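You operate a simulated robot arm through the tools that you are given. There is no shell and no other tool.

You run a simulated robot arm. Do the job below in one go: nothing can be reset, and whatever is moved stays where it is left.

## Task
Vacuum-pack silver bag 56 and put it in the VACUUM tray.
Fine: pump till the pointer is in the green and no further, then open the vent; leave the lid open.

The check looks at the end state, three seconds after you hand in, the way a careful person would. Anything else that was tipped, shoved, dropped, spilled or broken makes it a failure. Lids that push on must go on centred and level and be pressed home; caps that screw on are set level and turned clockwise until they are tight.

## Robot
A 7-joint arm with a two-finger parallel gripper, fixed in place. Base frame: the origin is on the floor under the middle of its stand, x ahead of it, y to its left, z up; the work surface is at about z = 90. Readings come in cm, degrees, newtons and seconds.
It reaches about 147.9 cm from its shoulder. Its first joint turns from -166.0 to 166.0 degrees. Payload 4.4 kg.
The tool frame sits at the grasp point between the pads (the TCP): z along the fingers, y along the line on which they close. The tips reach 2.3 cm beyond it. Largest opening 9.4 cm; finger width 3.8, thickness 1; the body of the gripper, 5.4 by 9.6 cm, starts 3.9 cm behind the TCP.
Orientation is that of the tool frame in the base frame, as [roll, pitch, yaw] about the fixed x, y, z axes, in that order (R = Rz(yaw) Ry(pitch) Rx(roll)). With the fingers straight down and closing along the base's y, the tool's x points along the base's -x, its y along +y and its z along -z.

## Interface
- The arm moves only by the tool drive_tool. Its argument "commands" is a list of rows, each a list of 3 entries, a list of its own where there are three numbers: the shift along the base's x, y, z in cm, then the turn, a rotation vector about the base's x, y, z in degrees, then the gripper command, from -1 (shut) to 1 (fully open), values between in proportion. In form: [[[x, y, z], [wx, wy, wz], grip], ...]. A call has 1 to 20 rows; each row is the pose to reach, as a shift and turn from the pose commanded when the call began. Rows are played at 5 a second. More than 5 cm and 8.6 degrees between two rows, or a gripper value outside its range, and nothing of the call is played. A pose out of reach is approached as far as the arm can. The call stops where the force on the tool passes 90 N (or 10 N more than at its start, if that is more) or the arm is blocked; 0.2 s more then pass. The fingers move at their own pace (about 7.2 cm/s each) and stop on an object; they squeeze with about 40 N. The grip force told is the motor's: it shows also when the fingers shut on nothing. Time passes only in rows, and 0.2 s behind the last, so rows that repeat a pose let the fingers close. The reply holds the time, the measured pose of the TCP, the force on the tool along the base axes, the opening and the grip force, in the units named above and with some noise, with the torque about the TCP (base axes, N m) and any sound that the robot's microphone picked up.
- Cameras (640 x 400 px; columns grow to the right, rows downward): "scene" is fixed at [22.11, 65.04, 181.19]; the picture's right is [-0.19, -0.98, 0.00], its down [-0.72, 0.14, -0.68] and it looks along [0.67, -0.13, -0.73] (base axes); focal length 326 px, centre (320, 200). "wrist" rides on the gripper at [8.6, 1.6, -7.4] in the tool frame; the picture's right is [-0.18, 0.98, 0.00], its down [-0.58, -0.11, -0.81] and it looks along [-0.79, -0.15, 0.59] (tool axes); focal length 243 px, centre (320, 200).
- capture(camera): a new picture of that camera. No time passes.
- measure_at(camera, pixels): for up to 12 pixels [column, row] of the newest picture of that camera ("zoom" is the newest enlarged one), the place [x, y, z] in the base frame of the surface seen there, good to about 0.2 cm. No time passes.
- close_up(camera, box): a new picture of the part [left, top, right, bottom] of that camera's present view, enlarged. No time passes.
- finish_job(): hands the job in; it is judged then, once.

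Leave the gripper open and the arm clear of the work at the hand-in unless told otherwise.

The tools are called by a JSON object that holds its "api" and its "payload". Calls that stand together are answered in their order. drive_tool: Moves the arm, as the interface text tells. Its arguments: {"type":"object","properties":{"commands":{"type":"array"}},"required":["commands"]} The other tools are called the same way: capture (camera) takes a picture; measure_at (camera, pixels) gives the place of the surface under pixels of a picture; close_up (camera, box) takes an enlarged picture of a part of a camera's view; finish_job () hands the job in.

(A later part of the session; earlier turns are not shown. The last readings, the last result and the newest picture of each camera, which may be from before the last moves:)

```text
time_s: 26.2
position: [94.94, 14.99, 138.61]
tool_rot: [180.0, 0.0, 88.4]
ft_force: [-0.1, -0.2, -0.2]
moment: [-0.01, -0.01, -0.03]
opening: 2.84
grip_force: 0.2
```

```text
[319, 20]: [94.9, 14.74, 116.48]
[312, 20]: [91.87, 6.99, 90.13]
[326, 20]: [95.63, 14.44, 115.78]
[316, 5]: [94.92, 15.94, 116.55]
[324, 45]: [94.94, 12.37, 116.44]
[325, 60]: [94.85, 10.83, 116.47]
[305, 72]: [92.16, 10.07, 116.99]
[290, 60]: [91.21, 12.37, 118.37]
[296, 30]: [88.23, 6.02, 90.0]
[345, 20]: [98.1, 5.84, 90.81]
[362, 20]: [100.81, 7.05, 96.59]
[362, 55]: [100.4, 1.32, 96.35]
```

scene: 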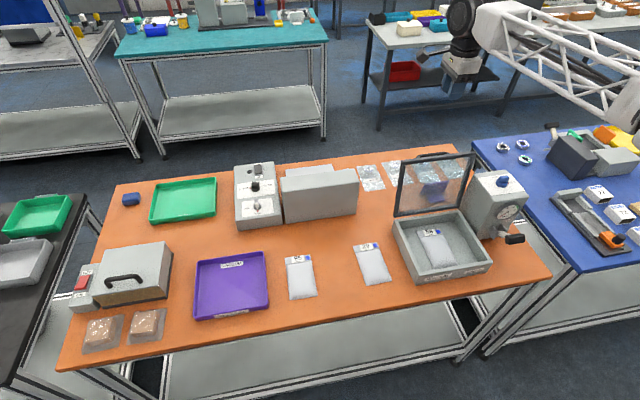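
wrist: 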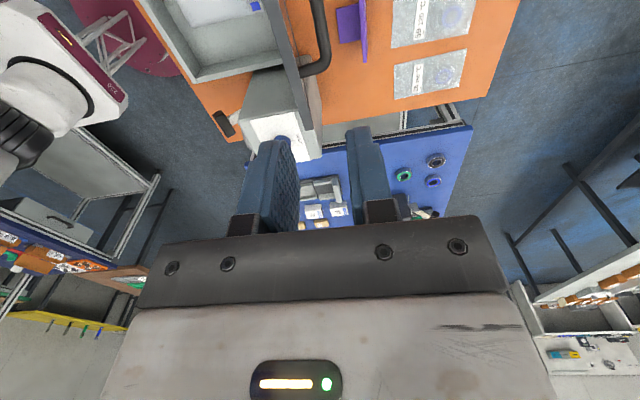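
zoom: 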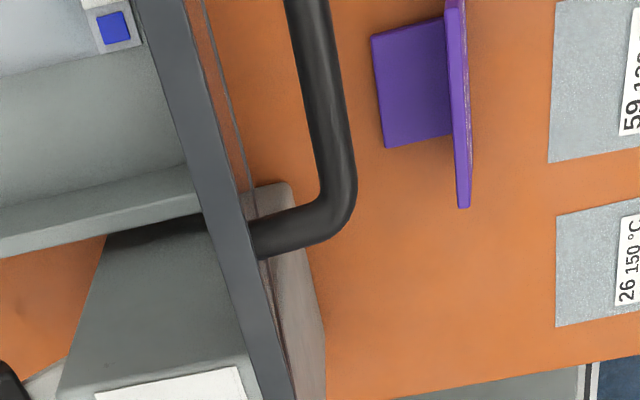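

The bar is a round tube with its centre near (94.95, 15, 115.8); the lid's back is at x≈91, so the front finger fits. I lower the gripper over the bar with 2.8 cm opening.

{"api": "drive_tool", "payload": {"commands": [[[0.05, 0, -4], [0, 0, 0], -0.4], [[0.05, 0, -8], [0, 0, 0], -0.4], [[0.05, 0, -12], [0, 0, 0], -0.4], [[0.05, 0, -16], [0, 0, 0], -0.4], [[0.05, 0, -19], [0, 0, 0], -0.4], [[0.05, 0, -21], [0, 0, 0], -0.4], [[0.05, 0, -22.3], [0, 0, 0], -0.4], [[0.05, 0, -22.7], [0, 0, 0], -0.4]]}}

{"api": "capture", "payload": {"camera": "wrist"}}

{"api": "close_up", "payload": {"camera": "scene", "box": [380, 110, 540, 290]}}

```text
time_s: 28.0
position: [95.0, 15.14, 115.81]
tool_rot: [180.0, 0.0, 88.5]
ft_force: [0.1, -0.8, 0.9]
moment: [0.01, 0.0, 0.02]
opening: 2.87
grip_force: 0.1
```

```text
taken
```

wrist: 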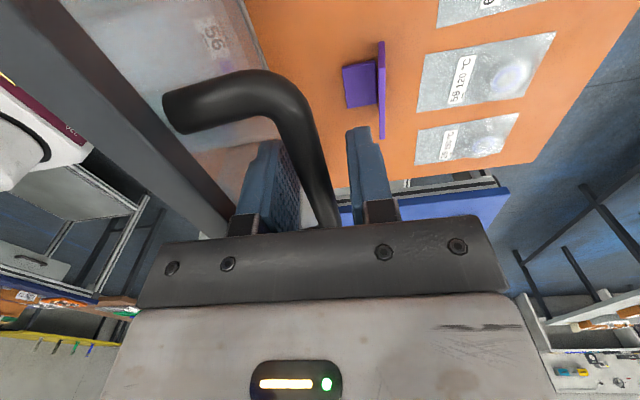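

```text
2.22 times, centred on (460, 200) of scene
```

zoom: 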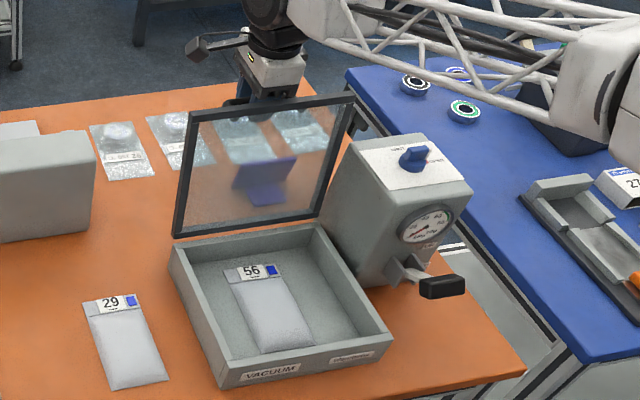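

The bar sits between the fingers. I narrow the fingers to a loose hold (1.9 cm around the 1.4 cm bar) and swing the lid down along its arc about the hinge (near x 87.5, z 96.4), first half, tilting the gripper along.

{"api": "drive_tool", "payload": {"commands": [[[0, 0, 0], [0, 0, 0], -0.6], [[0, 0, 0], [0, 0, 0], -0.6], [[-1.72, 0.05, 0.58], [0, -2.75, 0], -0.6], [[-3.48, 0.1, 1.0], [0, -5.5, 0], -0.6], [[-5.28, 0.14, 1.27], [0, -8.25, 0], -0.6], [[-7.08, 0.18, 1.38], [0, -11, 0], -0.6], [[-8.9, 0.23, 1.33], [0, -13.75, 0], -0.6], [[-10.7, 0.28, 1.12], [0, -16.5, 0], -0.6], [[-12.47, 0.32, 0.76], [0, -19.25, 0], -0.6], [[-14.21, 0.37, 0.25], [0, -22, 0], -0.6], [[-15.9, 0.41, -0.42], [0, -24.75, 0], -0.6], [[-17.52, 0.46, -1.23], [0, -27.5, 0], -0.6]]}}

{"api": "capture", "payload": {"camera": "wrist"}}

{"api": "capture", "payload": {"camera": "scene"}}

```text
time_s: 30.6
position: [77.49, 15.59, 114.64]
tool_rot: [152.4, -0.6, 88.6]
ft_force: [-1.1, 0.1, 0.8]
moment: [0.0, 0.0, 0.05]
opening: 1.92
grip_force: 0.1
```

```text
taken
```

wrist: 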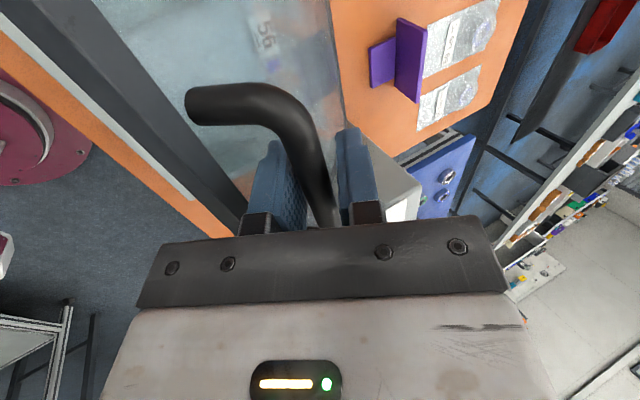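

```text
taken
```

scene: 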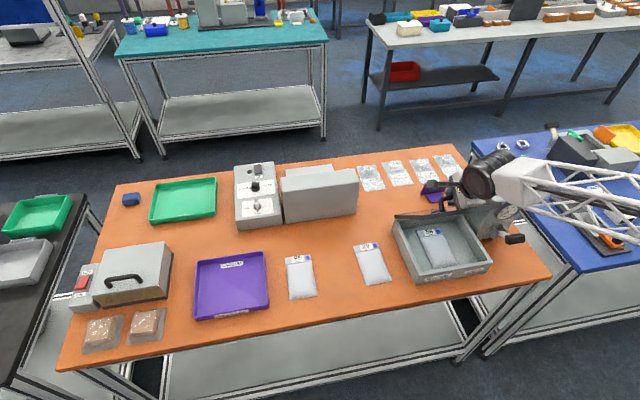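

The lid follows smoothly (forces about 1 N, lid at roughly 50°). I continue the arc to near closing.

{"api": "drive_tool", "payload": {"commands": [[[-1.55, 0.04, -0.95], [0, -2.75, 0], -0.6], [[-3.0, 0.08, -2.03], [0, -5.5, 0], -0.6], [[-4.36, 0.11, -3.23], [0, -8.25, 0], -0.6], [[-5.61, 0.15, -4.54], [0, -11, 0], -0.6], [[-6.74, 0.18, -5.96], [0, -13.75, 0], -0.6], [[-7.74, 0.2, -7.47], [0, -16.5, 0], -0.6], [[-8.6, 0.22, -9.06], [0, -19.25, 0], -0.6], [[-9.33, 0.24, -10.73], [0, -22, 0], -0.6]]}}

{"api": "capture", "payload": {"camera": "wrist"}}

{"api": "capture", "payload": {"camera": "scene"}}

```text
time_s: 32.4
position: [68.12, 15.86, 103.92]
tool_rot: [130.4, -1.1, 89.0]
ft_force: [-2.1, 1.6, -2.5]
moment: [-0.02, -0.03, 0.03]
opening: 1.97
grip_force: 1.3
```

```text
taken
```

wrist: 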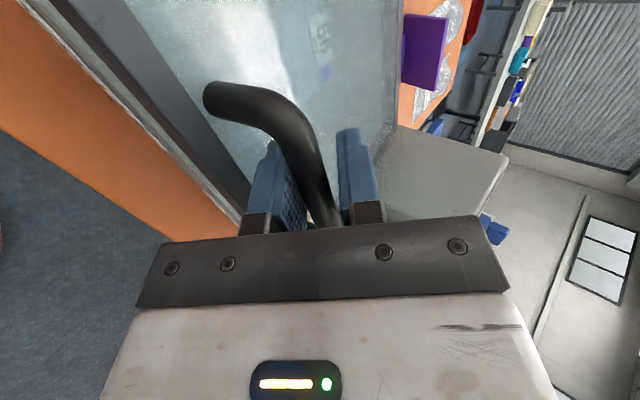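

```text
taken
```

scene: 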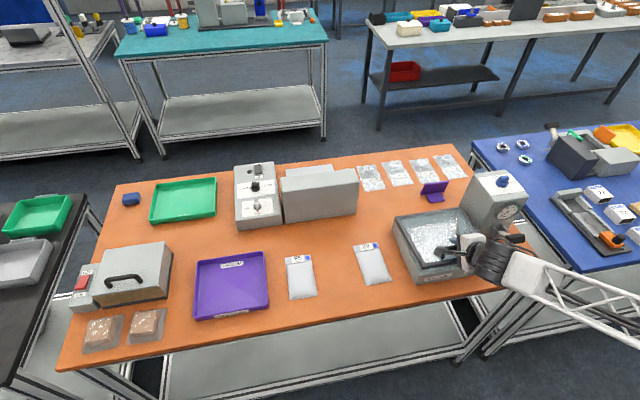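

The lid is nearly down (bar at z≈104). I finish the arc in small steps and watch the force.

{"api": "drive_tool", "payload": {"commands": [[[-0.25, 0, -0.68], [0, -1, 0], -0.6], [[-0.47, 0, -1.37], [0, -2, 0], -0.6], [[-0.67, 0, -2.07], [0, -3, 0], -0.6], [[-0.85, 0, -2.77], [0, -4, 0], -0.6], [[-0.85, 0, -2.77], [0, -4, 0], -0.6]]}}

{"api": "close_up", "payload": {"camera": "scene", "box": [380, 170, 540, 300]}}

```text
time_s: 33.6
position: [67.34, 15.82, 101.1]
tool_rot: [126.5, -1.1, 89.1]
ft_force: [-1.5, -1.7, -1.4]
moment: [-0.02, -0.02, 0.03]
opening: 1.97
grip_force: 1.0
```

```text
3.08 times, centred on (460, 235) of scene
```

zoom: 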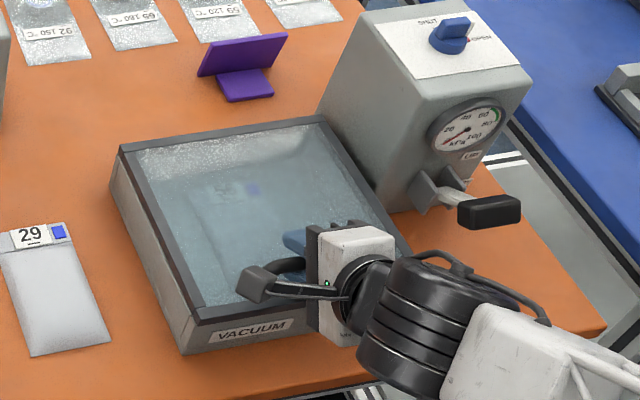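

The lid is almost flush. I go down a little further.

{"api": "drive_tool", "payload": {"commands": [[[-0.05, 0, -0.25], [0, 0, 0], -0.6], [[-0.1, 0, -0.5], [0, 0, 0], -0.6], [[-0.1, 0, -0.5], [0, 0, 0], -0.6]]}}

{"api": "close_up", "payload": {"camera": "scene", "box": [380, 190, 500, 290]}}

{"api": "measure_at", "payload": {"camera": "zoom", "pixels": [[80, 150], [100, 260], [120, 330], [200, 120], [300, 100], [330, 100], [75, 180], [60, 130]]}}

```text
time_s: 34.4
position: [67.16, 15.95, 100.59]
tool_rot: [126.5, -1.2, 89.1]
ft_force: [-0.6, -0.8, -0.2]
moment: [0.03, 0.02, 0.01]
opening: 1.89
grip_force: 0.1
```

```text
4.00 times, centred on (440, 240) of scene
```

zoom: 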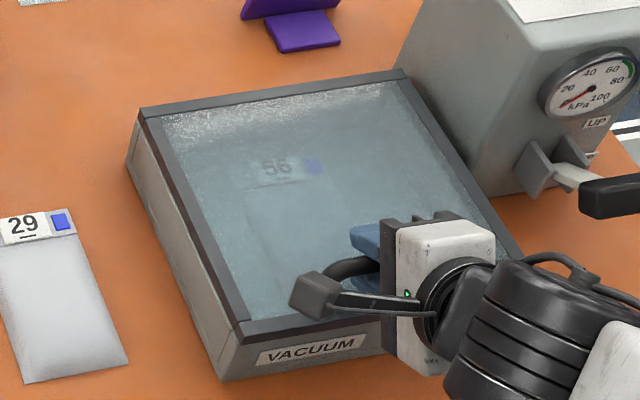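

```text
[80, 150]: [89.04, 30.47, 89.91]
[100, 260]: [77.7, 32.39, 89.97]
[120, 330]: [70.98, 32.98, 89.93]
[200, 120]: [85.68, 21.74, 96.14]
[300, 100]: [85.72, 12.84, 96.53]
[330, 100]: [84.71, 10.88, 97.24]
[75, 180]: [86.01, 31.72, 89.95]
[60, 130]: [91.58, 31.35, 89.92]
```

The lid seems to rest on the rim now (force about 0). I check the frame's height at several corners.

{"api": "measure_at", "payload": {"camera": "zoom", "pixels": [[150, 112], [390, 74], [238, 333], [200, 230], [270, 327], [490, 230], [440, 140], [335, 275], [360, 262]]}}

```text
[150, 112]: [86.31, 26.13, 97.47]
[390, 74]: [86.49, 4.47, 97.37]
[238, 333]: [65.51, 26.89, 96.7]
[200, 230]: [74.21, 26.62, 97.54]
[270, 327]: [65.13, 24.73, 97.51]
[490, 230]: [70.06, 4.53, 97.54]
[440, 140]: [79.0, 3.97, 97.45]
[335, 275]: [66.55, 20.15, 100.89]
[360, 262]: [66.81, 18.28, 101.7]
```

The lid frame is at z≈97.5 at all corners: closed and level. I back the fingers off the bar along their own direction, rise, straighten up, and go above the vent knob (83.5, −4.25).

{"api": "drive_tool", "payload": {"commands": [[[-2, 0, 1.5], [0, 0, 0], -0.6], [[-4.4, 0, 3.3], [0, 0, 0], -0.6], [[-7.2, 0, 5.4], [0, 0, 0], -0.6], [[-7.2, 0, 9], [0, 8, 0], -0.6], [[-7.2, 0, 13], [0, 16, 0], -0.6], [[-6, 0, 17], [0, 24, 0], -0.5], [[-4, 0, 21], [0, 32, 0], -0.4], [[-1, -2, 24], [0, 40, 0], -0.36], [[2, -4, 27], [0, 47, 0], -0.36], [[5, -7, 29], [0, 53.5, 0], -0.36], [[8, -10, 30], [0, 53.5, 0], -0.36], [[11, -13.5, 30], [0, 53.5, 0], -0.36], [[14, -17, 30], [0, 53.5, 0], -0.36], [[16.3, -20.2, 30], [0, 53.5, 0], -0.36], [[16.3, -20.2, 30], [0, 53.5, 0], -0.36]]}}

{"api": "capture", "payload": {"camera": "wrist"}}

{"api": "capture", "payload": {"camera": "scene"}}

```text
time_s: 37.6
position: [83.57, -4.27, 130.58]
tool_rot: [180.0, 0.0, 88.5]
ft_force: [0.3, -0.3, 0.5]
moment: [0.03, 0.02, 0.02]
opening: 2.99
grip_force: 0.0
```

```text
taken
```

wrist: 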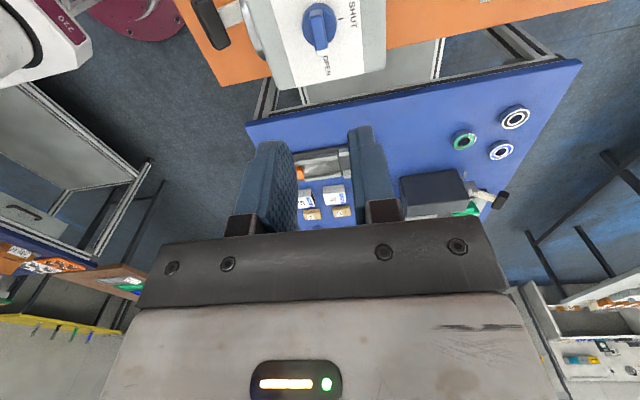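

```text
taken
```

scene: 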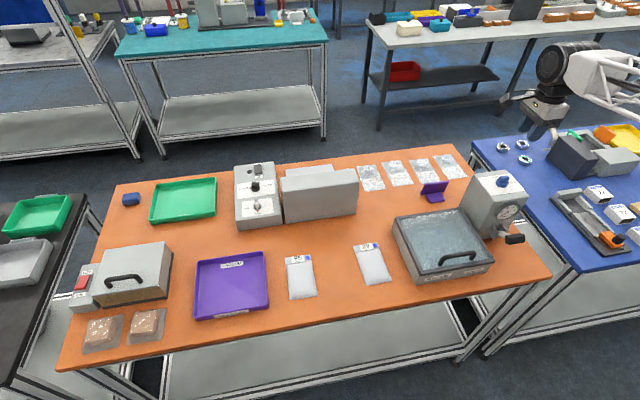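

The lid stays closed. The knob is at the top of the wrist picture (320,27). I enlarge it and measure the knob's grip bar.

{"api": "close_up", "payload": {"camera": "wrist", "box": [240, 0, 400, 100]}}

{"api": "measure_at", "payload": {"camera": "zoom", "pixels": [[270, 60], [310, 60], [345, 60], [315, 180], [300, 190], [335, 185], [290, 40], [325, 40], [230, 100], [385, 100], [400, 75], [340, 230]]}}

{"api": "close_up", "payload": {"camera": "scene", "box": [440, 160, 540, 260]}}

```text
4.00 times, centred on (320, 50) of wrist
```

zoom: 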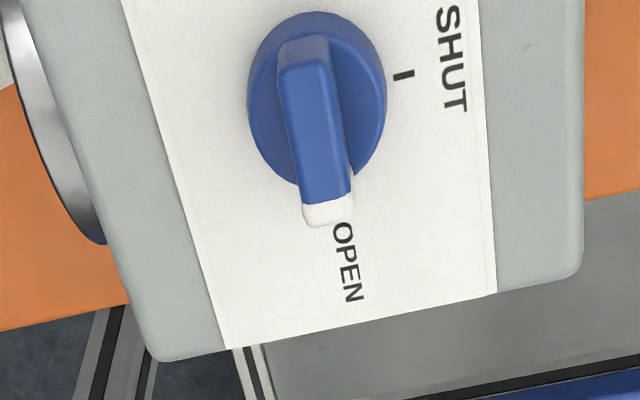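

```text
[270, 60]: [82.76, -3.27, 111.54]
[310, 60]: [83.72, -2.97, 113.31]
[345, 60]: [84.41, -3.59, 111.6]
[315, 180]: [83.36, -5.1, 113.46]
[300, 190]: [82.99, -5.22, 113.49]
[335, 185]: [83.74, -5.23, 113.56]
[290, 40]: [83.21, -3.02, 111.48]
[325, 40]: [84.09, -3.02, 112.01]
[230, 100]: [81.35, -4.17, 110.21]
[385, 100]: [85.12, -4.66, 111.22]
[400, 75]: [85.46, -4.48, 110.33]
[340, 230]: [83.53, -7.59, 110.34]
```

```text
4.00 times, centred on (490, 210) of scene
```

zoom: 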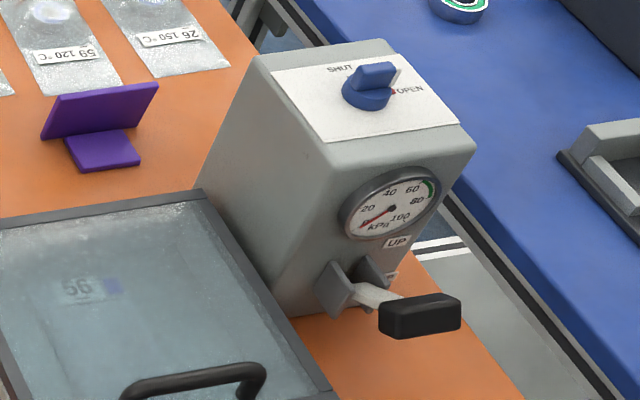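

The knob's grip bar is ~0.9 cm thick, centred at about (83.45, −4.4), top z 113.5, disc top 111.5. I lower over it with 3 cm opening to z≈114.1.

{"api": "drive_tool", "payload": {"commands": [[[0, 0, -4], [0, 0, 0], -0.36], [[0, 0, -8], [0, 0, 0], -0.36], [[0, 0, -12], [0, 0, 0], -0.36], [[0, 0, -15], [0, 0, 0], -0.36], [[0, 0, -16.2], [0, 0, 0], -0.36], [[0, 0, -16.6], [0, 0, 0], -0.36], [[0, 0, -16.6], [0, 0, 0], -0.36]]}}

{"api": "close_up", "payload": {"camera": "wrist", "box": [160, 0, 480, 240]}}

{"api": "close_up", "payload": {"camera": "scene", "box": [440, 130, 540, 230]}}

```text
time_s: 39.2
position: [83.48, -4.27, 114.0]
tool_rot: [180.0, 0.1, 88.5]
ft_force: [-0.1, 0.1, 0.0]
moment: [0.0, 0.0, -0.01]
opening: 3.0
grip_force: 0.1
```

```text
1.67 times, centred on (320, 120) of wrist
```

zoom: 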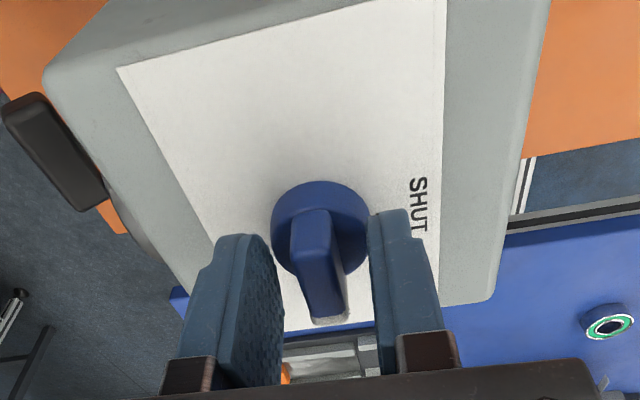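

```text
4.00 times, centred on (490, 180) of scene
```

zoom: 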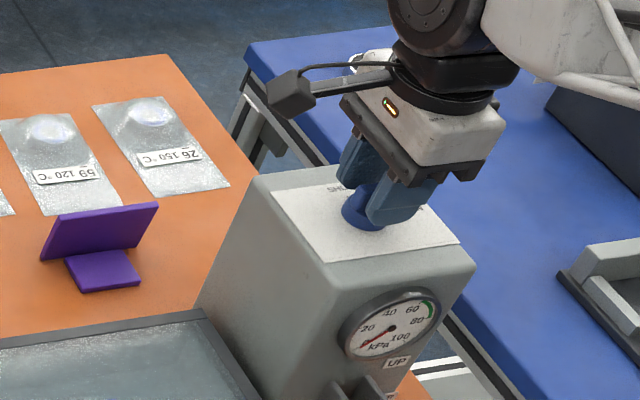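

The fingers straddle the knob's bar. I close on it and turn +90° (counter-clockwise from above) from OPEN to SHUT.

{"api": "drive_tool", "payload": {"commands": [[[0, 0, 0], [0, 0, 0], -1], [[0, 0, 0], [0, 0, 0], -1], [[0, 0, 0], [0, 0, 0], -1]]}}

{"api": "drive_tool", "payload": {"commands": [[[0, 0, 0], [0, 0, 7.5], -1], [[0, 0, 0], [0, 0, 15], -1], [[0, 0, 0], [0, 0, 22.5], -1], [[0, 0, 0], [0, 0, 30], -1], [[0, 0, 0], [0, 0, 37.5], -1], [[0, 0, 0], [0, 0, 45], -1], [[0, 0, 0], [0, 0, 52.5], -1], [[0, 0, 0], [0, 0, 60], -1], [[0, 0, 0], [0, 0, 67.5], -1], [[0, 0, 0], [0, 0, 75], -1], [[0, 0, 0], [0, 0, 82.5], -1], [[0, 0, 0], [0, 0, 88], -1]]}}

{"api": "capture", "payload": {"camera": "wrist"}}

{"api": "close_up", "payload": {"camera": "scene", "box": [440, 130, 540, 230]}}

```text
time_s: 40.0
position: [83.58, -4.43, 114.02]
tool_rot: [180.0, 0.1, 88.5]
ft_force: [-1.7, -0.2, -0.9]
moment: [-0.12, -0.02, 1.26]
opening: 1.2
grip_force: 44.8
```

```text
time_s: 42.6
position: [83.46, -4.57, 114.03]
tool_rot: [-180.0, 0.0, 176.5]
ft_force: [-45.1, -32.0, -7.1]
moment: [-0.45, 0.62, 0.04]
opening: 1.17
grip_force: 44.9
```

```text
taken
```

wrist: 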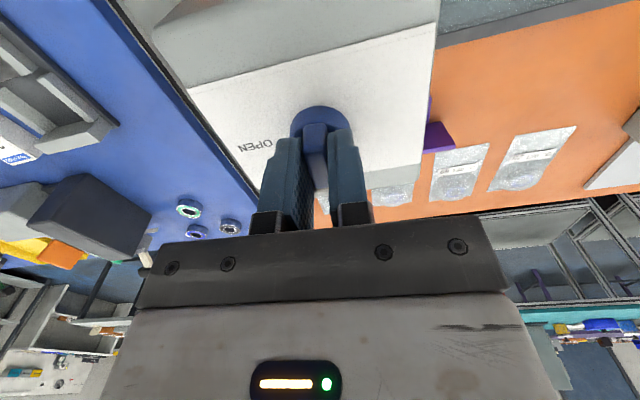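

```text
4.00 times, centred on (490, 180) of scene
```

zoom: 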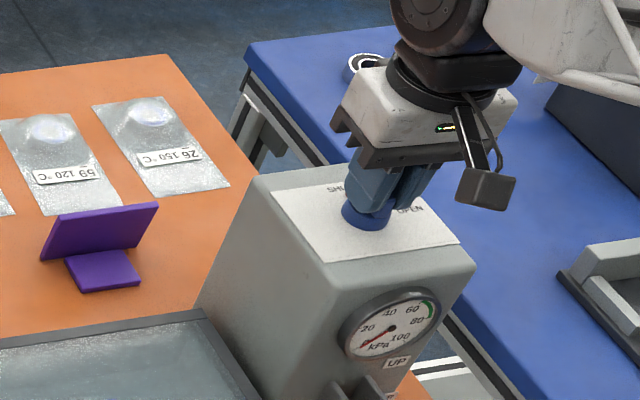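

The knob turned 88° with it; there's a side force of about 55 N from slight off-centre. I relieve that by a small shift and turn the last few degrees.

{"api": "drive_tool", "payload": {"commands": [[[-0.1, -0.08, 0], [0, 0, 0], -1], [[-0.12, -0.1, 0], [0, 0, 1.5], -1], [[-0.12, -0.1, 0], [0, 0, 3], -1], [[-0.12, -0.1, 0], [0, 0, 3], -1]]}}

```text
time_s: 43.6
position: [83.39, -4.5, 114.02]
tool_rot: [180.0, 0.0, 179.5]
ft_force: [16.4, -29.2, -21.0]
moment: [-0.43, -1.45, -0.03]
opening: 1.18
grip_force: 45.1
```

I open the fingers, lift, and check where the pointer is.

{"api": "drive_tool", "payload": {"commands": [[[0, 0, 0], [0, 0, 0], -0.4], [[0, 0, 0], [0, 0, 0], -0.36], [[0, 0, 2], [0, 0, 0], -0.36], [[0, 0, 6], [0, 0, 0], -0.36], [[0, 0, 10], [0, 0, 0], -0.36], [[0, 0, 14], [0, 0, 0], -0.36], [[-4, 0, 16], [0, 0, 0], -0.36], [[-8, 0, 16], [0, 0, 0], -0.36]]}}

{"api": "capture", "payload": {"camera": "wrist"}}

{"api": "close_up", "payload": {"camera": "scene", "box": [465, 165, 530, 205]}}

```text
time_s: 45.4
position: [75.47, -4.47, 130.04]
tool_rot: [-180.0, -0.1, 179.5]
ft_force: [-0.3, 0.1, -1.2]
moment: [-0.01, 0.02, -0.03]
opening: 2.99
grip_force: 0.1
```

```text
taken
```

wrist: 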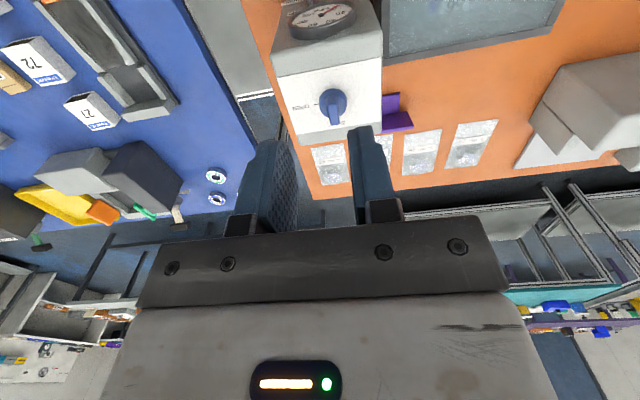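

```text
9.85 times, centred on (498, 185) of scene
```

zoom: 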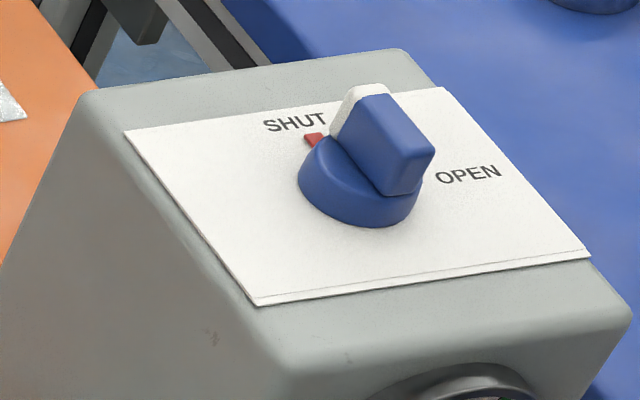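

The pointer is now at SHUT with the red mark there. Next I look at the pump lever; I back the arm off toward −x to view lever, labels and gauge with the wrist camera.

{"api": "drive_tool", "payload": {"commands": [[[-4, 0, 0], [0, 0, 0], -0.36], [[-8, 0, 0], [0, 0, 0], -0.36], [[-12, 0, 0], [0, 0, 0], -0.36], [[-16, 0, -2], [0, 0, 0], -0.36], [[-16, 0, -5], [0, 0, 0], -0.36]]}}

{"api": "capture", "payload": {"camera": "wrist"}}

{"api": "close_up", "payload": {"camera": "scene", "box": [475, 190, 535, 250]}}

```text
time_s: 46.6
position: [59.2, -4.53, 125.05]
tool_rot: [-180.0, 0.0, 179.5]
ft_force: [0.2, -0.2, 0.0]
moment: [-0.01, -0.02, 0.02]
opening: 3.01
grip_force: 0.2
```

```text
taken
```

wrist: 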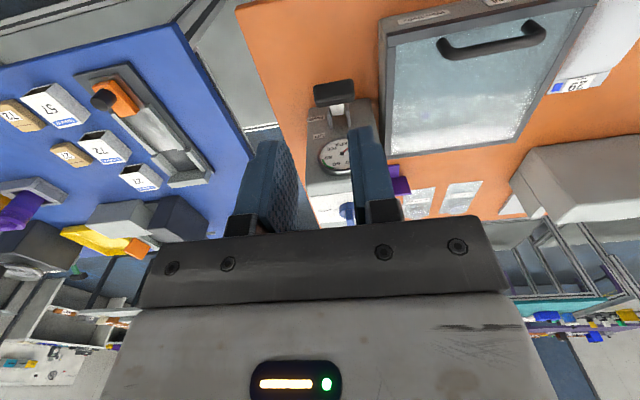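

```text
6.67 times, centred on (505, 220) of scene
```

zoom: 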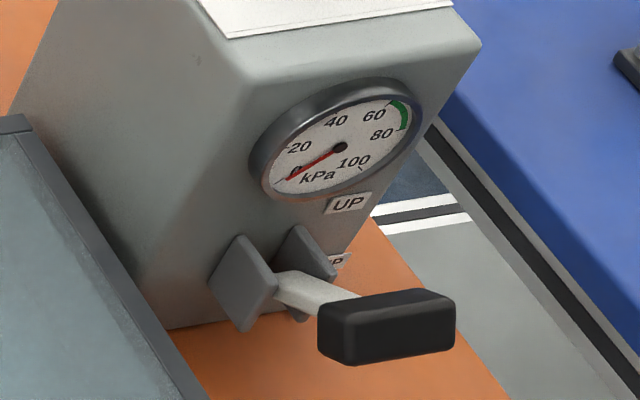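

{"api": "close_up", "payload": {"camera": "wrist", "box": [280, 60, 400, 180]}}

{"api": "measure_at", "payload": {"camera": "zoom", "pixels": [[190, 130], [280, 130], [370, 110], [200, 190], [280, 180], [375, 175], [240, 210], [300, 260], [360, 270], [165, 230], [180, 320], [330, 360]]}}

```text
3.33 times, centred on (340, 120) of wrist
```

zoom: 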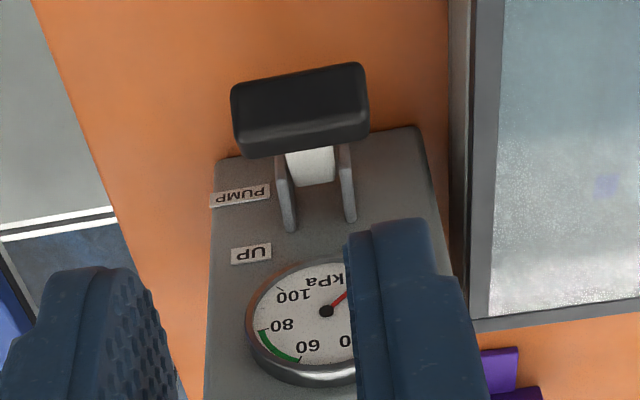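

```text
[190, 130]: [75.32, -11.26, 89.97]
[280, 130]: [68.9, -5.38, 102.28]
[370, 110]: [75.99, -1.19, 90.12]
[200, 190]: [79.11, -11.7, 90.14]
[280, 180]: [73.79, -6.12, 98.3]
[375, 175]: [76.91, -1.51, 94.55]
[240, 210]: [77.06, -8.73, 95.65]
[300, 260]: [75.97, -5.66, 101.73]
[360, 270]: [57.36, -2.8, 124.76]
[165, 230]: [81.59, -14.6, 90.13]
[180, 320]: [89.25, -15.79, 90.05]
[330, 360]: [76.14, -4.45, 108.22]
```

The labels read UP (upper) and PUMP (lower), so a stroke is the lever going from UP down to PUMP. I measure the black handle's ends precisely.

{"api": "measure_at", "payload": {"camera": "zoom", "pixels": [[240, 120], [236, 95], [300, 80], [358, 75], [364, 100], [364, 125], [300, 110], [300, 148], [250, 150], [310, 165], [285, 215], [350, 210]]}}

{"api": "close_up", "payload": {"camera": "scene", "box": [475, 190, 535, 250]}}

{"api": "measure_at", "payload": {"camera": "zoom", "pixels": [[325, 310], [450, 300], [345, 360], [450, 345], [330, 340], [420, 320], [380, 300], [300, 285], [238, 270], [255, 320], [300, 240], [425, 293]]}}

```text
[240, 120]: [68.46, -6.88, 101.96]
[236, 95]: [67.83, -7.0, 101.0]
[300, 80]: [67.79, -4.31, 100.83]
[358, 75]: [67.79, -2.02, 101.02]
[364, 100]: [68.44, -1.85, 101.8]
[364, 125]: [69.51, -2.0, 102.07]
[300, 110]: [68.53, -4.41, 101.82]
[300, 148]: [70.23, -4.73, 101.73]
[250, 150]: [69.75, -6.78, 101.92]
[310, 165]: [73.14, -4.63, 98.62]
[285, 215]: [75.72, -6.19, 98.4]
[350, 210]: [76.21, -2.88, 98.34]
```

```text
6.67 times, centred on (505, 220) of scene
```

zoom: 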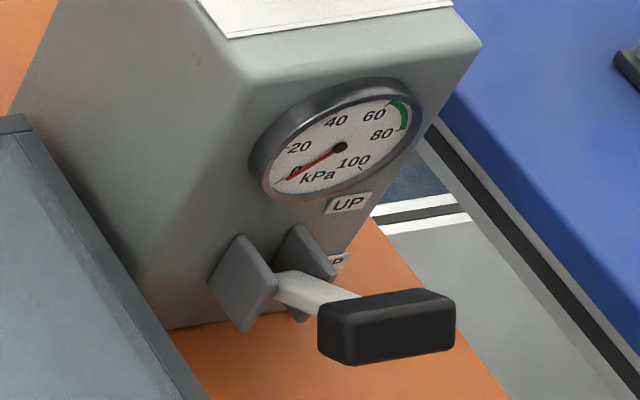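

```text
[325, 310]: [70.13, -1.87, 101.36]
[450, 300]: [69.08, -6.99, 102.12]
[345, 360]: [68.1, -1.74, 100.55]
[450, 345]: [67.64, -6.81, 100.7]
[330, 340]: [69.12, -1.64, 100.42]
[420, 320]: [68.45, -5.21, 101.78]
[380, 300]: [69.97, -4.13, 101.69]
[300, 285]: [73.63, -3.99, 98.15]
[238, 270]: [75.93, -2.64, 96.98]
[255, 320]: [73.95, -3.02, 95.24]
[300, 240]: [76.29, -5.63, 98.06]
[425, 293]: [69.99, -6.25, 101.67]
```

The handle spans y −7.05…−1.7, centred near (69.0, −4.37, 101.0). I will pinch it by its two ends (closing along y), so that it can pivot freely between the pads while I swing it. I move above and down around it with 7.5 cm opening.

{"api": "drive_tool", "payload": {"commands": [[[3, 0.05, 0], [0, 0, -0.5], 0], [[6, 0.1, 0], [0, 0, -1], 0.6], [[9.67, 0.14, 0], [0, 0, -1], 0.6], [[9.67, 0.14, -4], [0, 0, -1], 0.6], [[9.67, 0.14, -8], [0, 0, -1], 0.6], [[9.67, 0.14, -12], [0, 0, -1], 0.6], [[9.67, 0.14, -16], [0, 0, -1], 0.6], [[9.67, 0.14, -19], [0, 0, -1], 0.6], [[9.67, 0.14, -22], [0, 0, -1], 0.6], [[9.67, 0.14, -24], [0, 0, -1], 0.6], [[9.67, 0.14, -24], [0, 0, -1], 0.6]]}}

{"api": "capture", "payload": {"camera": "wrist"}}

{"api": "capture", "payload": {"camera": "scene"}}

{"api": "close_up", "payload": {"camera": "scene", "box": [450, 160, 560, 270]}}

```text
time_s: 49.0
position: [69.16, -4.32, 100.9]
tool_rot: [-179.8, 0.0, 178.5]
ft_force: [1.2, 0.4, 0.5]
moment: [0.01, 0.0, 0.01]
opening: 7.54
grip_force: 0.1
```

```text
taken
```

wrist: 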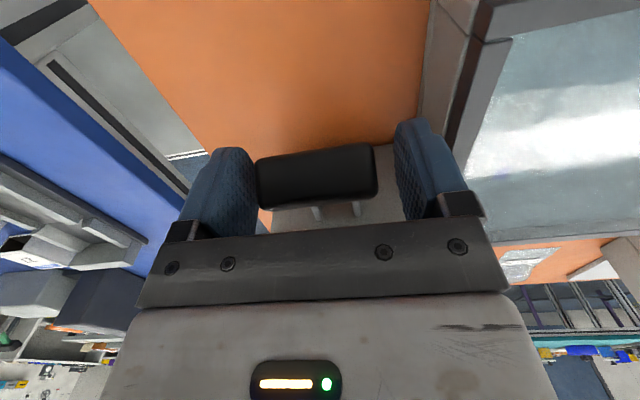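

```text
taken
```

scene: 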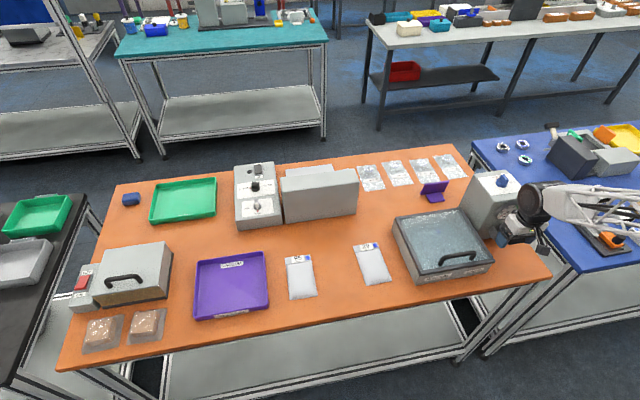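

```text
3.64 times, centred on (505, 215) of scene
```

zoom: 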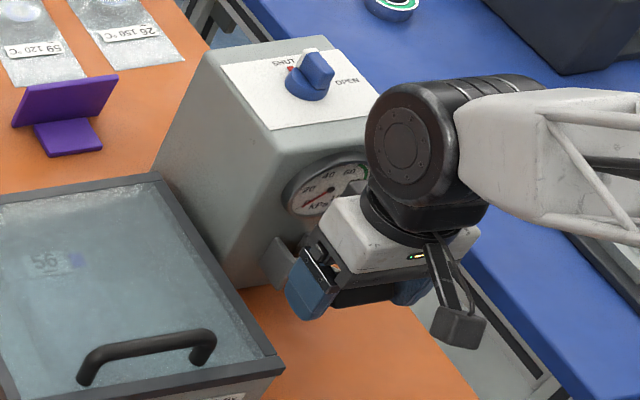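

The handle is between the fingers. I check the centring by measuring handle ends and pad faces in the wrist picture.

{"api": "measure_at", "payload": {"camera": "wrist", "pixels": [[260, 180], [375, 165], [318, 170], [250, 190], [400, 170], [405, 190], [240, 200], [260, 195], [374, 185]]}}

```text
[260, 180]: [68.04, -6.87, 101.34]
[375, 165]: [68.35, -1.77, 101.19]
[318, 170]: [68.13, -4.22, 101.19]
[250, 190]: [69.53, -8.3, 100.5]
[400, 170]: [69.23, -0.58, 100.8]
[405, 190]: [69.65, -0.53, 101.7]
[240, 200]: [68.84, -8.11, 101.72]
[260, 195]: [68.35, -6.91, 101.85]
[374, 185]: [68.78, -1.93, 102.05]
```

It is centred (handle −4.35, pads −4.37). I close on the handle's ends.

{"api": "drive_tool", "payload": {"commands": [[[0, 0, 0], [0, 0, 0], -1], [[0, 0, 0], [0, 0, 0], -1], [[0, 0, 0], [0, 0, 0], -1], [[0, 0, 0], [0, 0, 0], -1]]}}

```text
time_s: 50.0
position: [69.01, -4.54, 100.91]
tool_rot: [-179.9, 0.0, 178.5]
ft_force: [1.5, -63.9, -5.4]
moment: [-0.48, 0.18, 1.59]
opening: 5.63
grip_force: 45.3
```

Gripped at 5.63 cm, but a side force of −64 N in y shows I'm off by ~0.2 cm. I shift −0.22 in y to relieve it.

{"api": "drive_tool", "payload": {"commands": [[[0, -0.12, 0], [0, 0, 0], -1], [[0, -0.22, 0], [0, 0, 0], -1], [[0, -0.22, 0], [0, 0, 0], -1]]}}

```text
time_s: 50.8
position: [69.12, -4.59, 100.97]
tool_rot: [180.0, 0.0, 178.6]
ft_force: [-3.7, -12.6, -3.1]
moment: [-0.05, 0.18, 1.24]
opening: 5.62
grip_force: 45.0
```

The side force is now small. I swing the handle down the first ~20° of its arc and read the force.

{"api": "drive_tool", "payload": {"commands": [[[-0.3, -0.04, -0.56], [0, 0, 0], -1], [[-0.56, -0.04, -1.14], [0, 0, 0], -1], [[-0.77, -0.04, -1.74], [0, 0, 0], -1], [[-0.92, -0.04, -2.35], [0, 0, 0], -1]]}}

{"api": "close_up", "payload": {"camera": "scene", "box": [450, 160, 560, 270]}}

{"api": "capture", "payload": {"camera": "wrist"}}

```text
time_s: 51.8
position: [68.06, -4.56, 98.73]
tool_rot: [-180.0, 0.0, 178.5]
ft_force: [-5.7, 44.8, 22.5]
moment: [0.1, -1.41, 1.4]
opening: 5.65
grip_force: 45.2
```

```text
3.64 times, centred on (505, 215) of scene
```

zoom: 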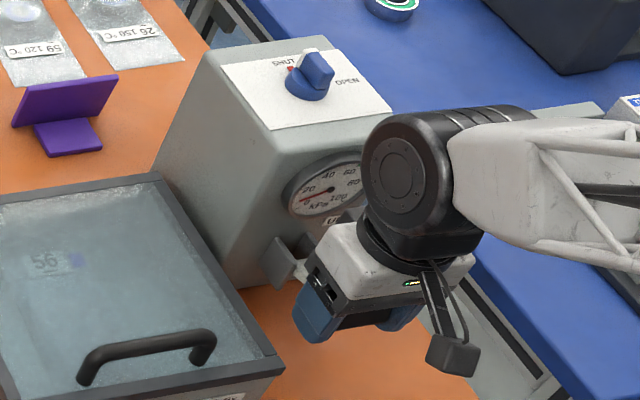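

```text
taken
```

wrist: 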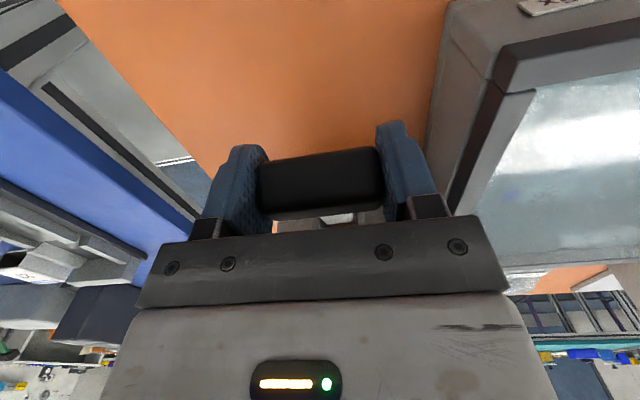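

The lever follows (22 N resistance). I look at the gauge closely.

{"api": "close_up", "payload": {"camera": "scene", "box": [490, 195, 530, 230]}}

{"api": "drive_tool", "payload": {"commands": [[[0, 0.15, 0], [0, 0, 0], -1], [[-0.1, 0.15, -0.62], [0, 0, 0], -1], [[-0.15, 0.16, -1.26], [0, 0, 0], -1], [[-0.13, 0.16, -1.9], [0, 0, 0], -1]]}}

{"api": "close_up", "payload": {"camera": "scene", "box": [490, 195, 530, 230]}}

```text
11.43 times, centred on (510, 212) of scene
```

zoom: 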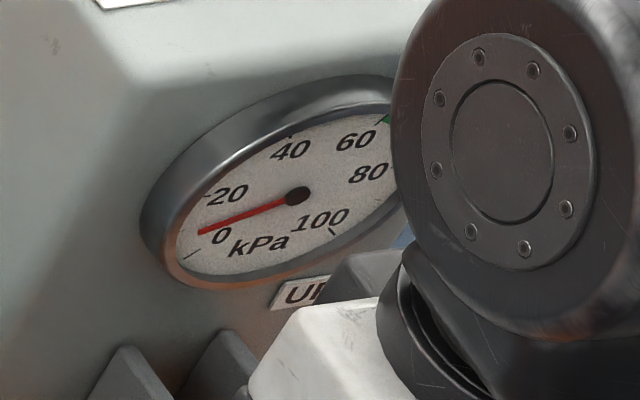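

```text
time_s: 52.8
position: [67.99, -4.5, 96.69]
tool_rot: [-179.9, -0.2, 178.5]
ft_force: [-18.8, -0.1, 17.2]
moment: [-0.39, -1.05, 1.16]
opening: 5.59
grip_force: 45.0
```

```text
11.43 times, centred on (510, 212) of scene
```

zoom: 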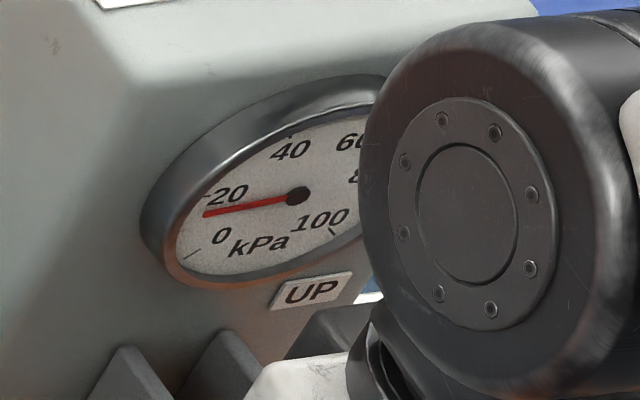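

The needle rises with the down stroke (about 15 kPa now). I continue down the arc.

{"api": "drive_tool", "payload": {"commands": [[[0.06, 0, -0.69], [0, 0, 0], -1], [[0.18, 0, -1.32], [0, 0, 0], -1], [[0.3, 0, -1.75], [0, 0, 0], -1]]}}

{"api": "close_up", "payload": {"camera": "scene", "box": [480, 190, 540, 260]}}

{"api": "capture", "payload": {"camera": "wrist"}}

```text
time_s: 53.6
position: [68.33, -4.4, 94.86]
tool_rot: [-180.0, 0.0, 178.6]
ft_force: [-28.4, -12.7, 14.4]
moment: [0.78, -1.23, 0.73]
opening: 5.63
grip_force: 44.8
```

```text
5.71 times, centred on (510, 225) of scene
```

zoom: 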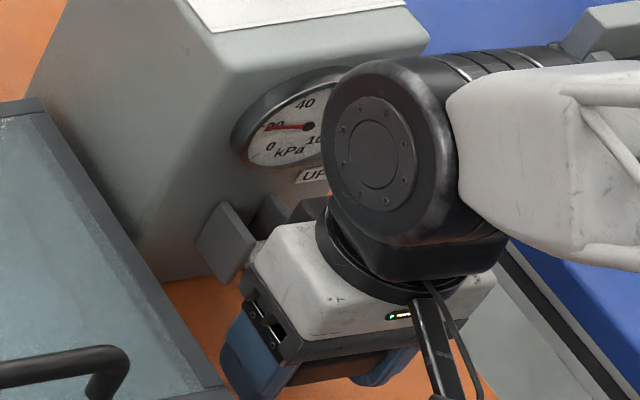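

```text
taken
```

wrist: 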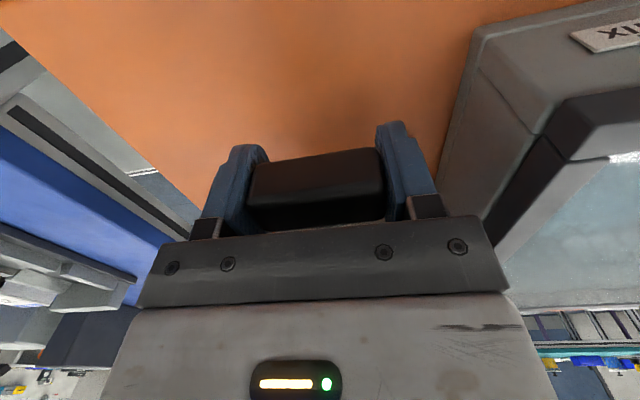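

One down stroke gave about 22 kPa, and the handle stays firmly held. I raise the lever back up to see if the pressure holds.

{"api": "drive_tool", "payload": {"commands": [[[-0.2, -0.03, 0.6], [0, 0, 0], -1], [[-0.33, -0.03, 1.2], [0, 0, 0], -1], [[-0.38, -0.03, 1.8], [0, 0, 0], -1], [[-0.36, -0.04, 2.4], [0, 0, 0], -1], [[-0.3, -0.04, 3.0], [0, 0, 0], -1], [[-0.2, -0.05, 3.65], [0, 0, 0], -1], [[-0.03, -0.05, 4.26], [0, 0, 0], -1], [[0.16, -0.06, 4.86], [0, 0, 0], -1], [[0.44, -0.06, 5.44], [0, 0, 0], -1], [[0.74, -0.07, 5.98], [0, 0, 0], -1]]}}

{"api": "close_up", "payload": {"camera": "scene", "box": [480, 190, 540, 260]}}

{"api": "capture", "payload": {"camera": "wrist"}}

```text
time_s: 55.8
position: [69.06, -4.45, 101.02]
tool_rot: [-179.9, -0.1, 178.5]
ft_force: [-8.5, -8.6, -19.7]
moment: [-0.44, 0.84, 1.32]
opening: 5.64
grip_force: 44.6
```

```text
5.71 times, centred on (510, 225) of scene
```

zoom: 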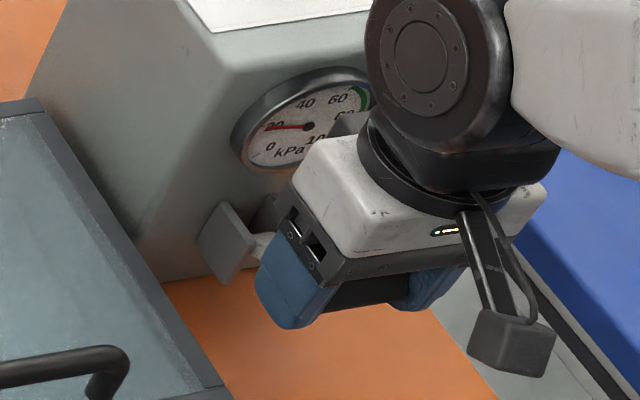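

```text
taken
```

wrist: 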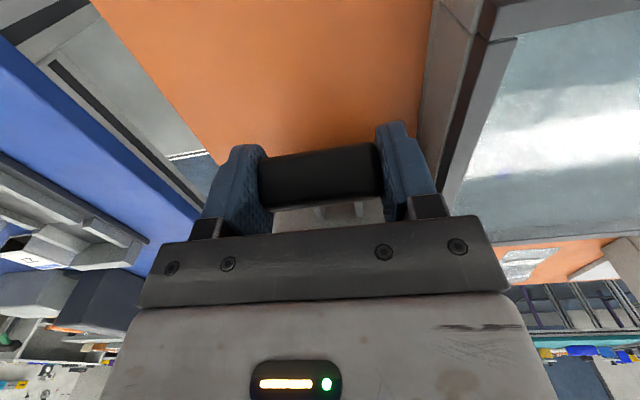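

The pressure holds at about 22 kPa on the up stroke. I make the second down stroke along the same arc.

{"api": "drive_tool", "payload": {"commands": [[[-0.3, 0.01, -0.54], [0, 0, 0], -1], [[-0.58, 0.01, -1.12], [0, 0, 0], -1], [[-0.77, 0.02, -1.72], [0, 0, 0], -1], [[-0.94, 0.02, -2.33], [0, 0, 0], -1], [[-1.04, 0.03, -2.98], [0, 0, 0], -1], [[-1.1, 0.03, -3.58], [0, 0, 0], -1], [[-1.12, 0.04, -4.18], [0, 0, 0], -1], [[-1.07, 0.04, -4.78], [0, 0, 0], -1], [[-0.96, 0.05, -5.38], [0, 0, 0], -1], [[-0.82, 0.05, -5.98], [0, 0, 0], -1]]}}

{"api": "close_up", "payload": {"camera": "scene", "box": [490, 195, 530, 230]}}

```text
time_s: 58.0
position: [68.16, -4.44, 94.9]
tool_rot: [179.9, -0.2, 178.5]
ft_force: [-23.9, -15.3, 13.1]
moment: [0.68, -1.16, 0.86]
opening: 5.6
grip_force: 45.5
```

```text
11.43 times, centred on (510, 212) of scene
```

zoom: 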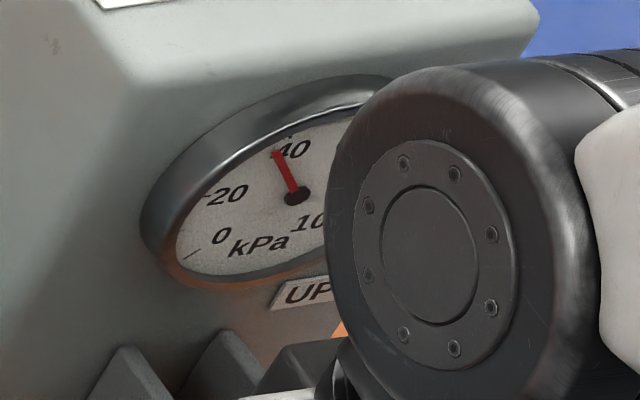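

The needle is near 37 kPa. I raise the lever again and read the gauge there.

{"api": "drive_tool", "payload": {"commands": [[[-0.14, -0.01, 0.6], [0, 0, 0], -1], [[-0.25, -0.01, 1.2], [0, 0, 0], -1], [[-0.3, -0.01, 1.8], [0, 0, 0], -1], [[-0.28, -0.02, 2.4], [0, 0, 0], -1], [[-0.22, -0.02, 3.0], [0, 0, 0], -1], [[-0.12, -0.03, 3.65], [0, 0, 0], -1], [[0.05, -0.03, 4.26], [0, 0, 0], -1], [[0.24, -0.04, 4.86], [0, 0, 0], -1], [[0.52, -0.04, 5.44], [0, 0, 0], -1], [[0.82, -0.05, 5.98], [0, 0, 0], -1]]}}

{"api": "close_up", "payload": {"camera": "scene", "box": [490, 195, 530, 230]}}

```text
time_s: 60.2
position: [69.01, -4.48, 100.76]
tool_rot: [-180.0, -0.1, 178.5]
ft_force: [-14.6, -4.9, -27.4]
moment: [-0.35, 0.93, 1.28]
opening: 5.63
grip_force: 45.1
```

```text
11.43 times, centred on (510, 212) of scene
```

zoom: 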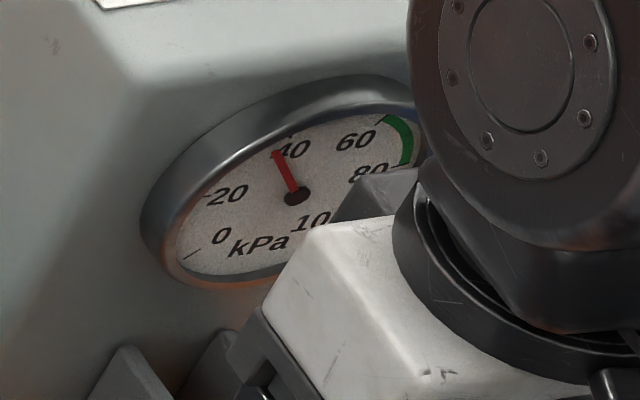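

It reads ~37 kPa and green begins at 60. Third stroke: down and up again.

{"api": "drive_tool", "payload": {"commands": [[[-0.3, 0.01, -0.54], [0, 0, 0], -1], [[-0.58, 0.01, -1.12], [0, 0, 0], -1], [[-0.79, 0.02, -1.72], [0, 0, 0], -1], [[-0.96, 0.02, -2.33], [0, 0, 0], -1], [[-1.07, 0.03, -2.98], [0, 0, 0], -1], [[-1.13, 0.03, -3.58], [0, 0, 0], -1], [[-1.15, 0.04, -4.18], [0, 0, 0], -1], [[-1.1, 0.04, -4.78], [0, 0, 0], -1], [[-0.99, 0.05, -5.38], [0, 0, 0], -1], [[-0.85, 0.05, -5.98], [0, 0, 0], -1], [[-0.99, 0.05, -5.38], [0, 0, 0], -1], [[-1.1, 0.04, -4.78], [0, 0, 0], -1], [[-1.15, 0.04, -4.18], [0, 0, 0], -1], [[-1.13, 0.03, -3.58], [0, 0, 0], -1], [[-1.07, 0.03, -2.98], [0, 0, 0], -1], [[-0.96, 0.02, -2.33], [0, 0, 0], -1], [[-0.79, 0.02, -1.72], [0, 0, 0], -1], [[-0.58, 0.01, -1.12], [0, 0, 0], -1], [[-0.3, 0.01, -0.54], [0, 0, 0], -1], [[-0.03, 0, -0.05], [0, 0, 0], -1]]}}

{"api": "close_up", "payload": {"camera": "scene", "box": [490, 195, 530, 230]}}

```text
time_s: 64.4
position: [68.77, -4.45, 100.8]
tool_rot: [180.0, -0.2, 178.5]
ft_force: [-17.0, -2.6, -32.9]
moment: [-0.36, 0.91, 1.15]
opening: 5.63
grip_force: 45.5
```

```text
11.43 times, centred on (510, 212) of scene
```

zoom: 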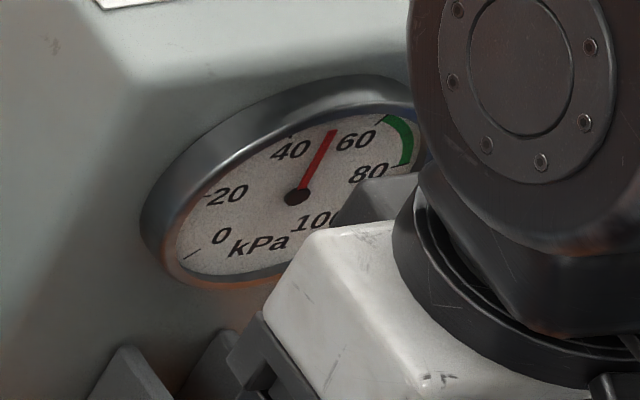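

About 50 kPa. Fourth stroke, down and up.

{"api": "drive_tool", "payload": {"commands": [[[-0.27, 0.01, -0.49], [0, 0, 0], -1], [[-0.55, 0.01, -1.07], [0, 0, 0], -1], [[-0.76, 0.02, -1.67], [0, 0, 0], -1], [[-0.93, 0.02, -2.28], [0, 0, 0], -1], [[-1.04, 0.03, -2.93], [0, 0, 0], -1], [[-1.1, 0.03, -3.53], [0, 0, 0], -1], [[-1.12, 0.04, -4.13], [0, 0, 0], -1], [[-1.07, 0.04, -4.73], [0, 0, 0], -1], [[-0.96, 0.05, -5.33], [0, 0, 0], -1], [[-0.82, 0.05, -5.93], [0, 0, 0], -1], [[-0.96, 0.05, -5.33], [0, 0, 0], -1], [[-1.07, 0.04, -4.73], [0, 0, 0], -1], [[-1.12, 0.04, -4.13], [0, 0, 0], -1], [[-1.1, 0.03, -3.53], [0, 0, 0], -1], [[-1.04, 0.03, -2.93], [0, 0, 0], -1], [[-0.93, 0.02, -2.28], [0, 0, 0], -1], [[-0.76, 0.02, -1.67], [0, 0, 0], -1], [[-0.55, 0.01, -1.07], [0, 0, 0], -1], [[-0.27, 0.01, -0.49], [0, 0, 0], -1], [[-0.02, 0, -0.05], [0, 0, 0], -1]]}}

{"api": "close_up", "payload": {"camera": "scene", "box": [490, 195, 530, 230]}}

```text
time_s: 68.6
position: [68.93, -4.47, 100.67]
tool_rot: [179.9, -0.1, 178.5]
ft_force: [-12.3, 3.2, -36.2]
moment: [-0.3, 0.75, 1.12]
opening: 5.61
grip_force: 44.7
```

```text
11.43 times, centred on (510, 212) of scene
```

zoom: 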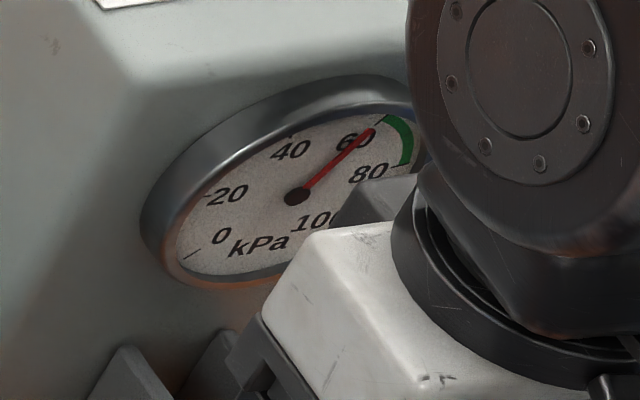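

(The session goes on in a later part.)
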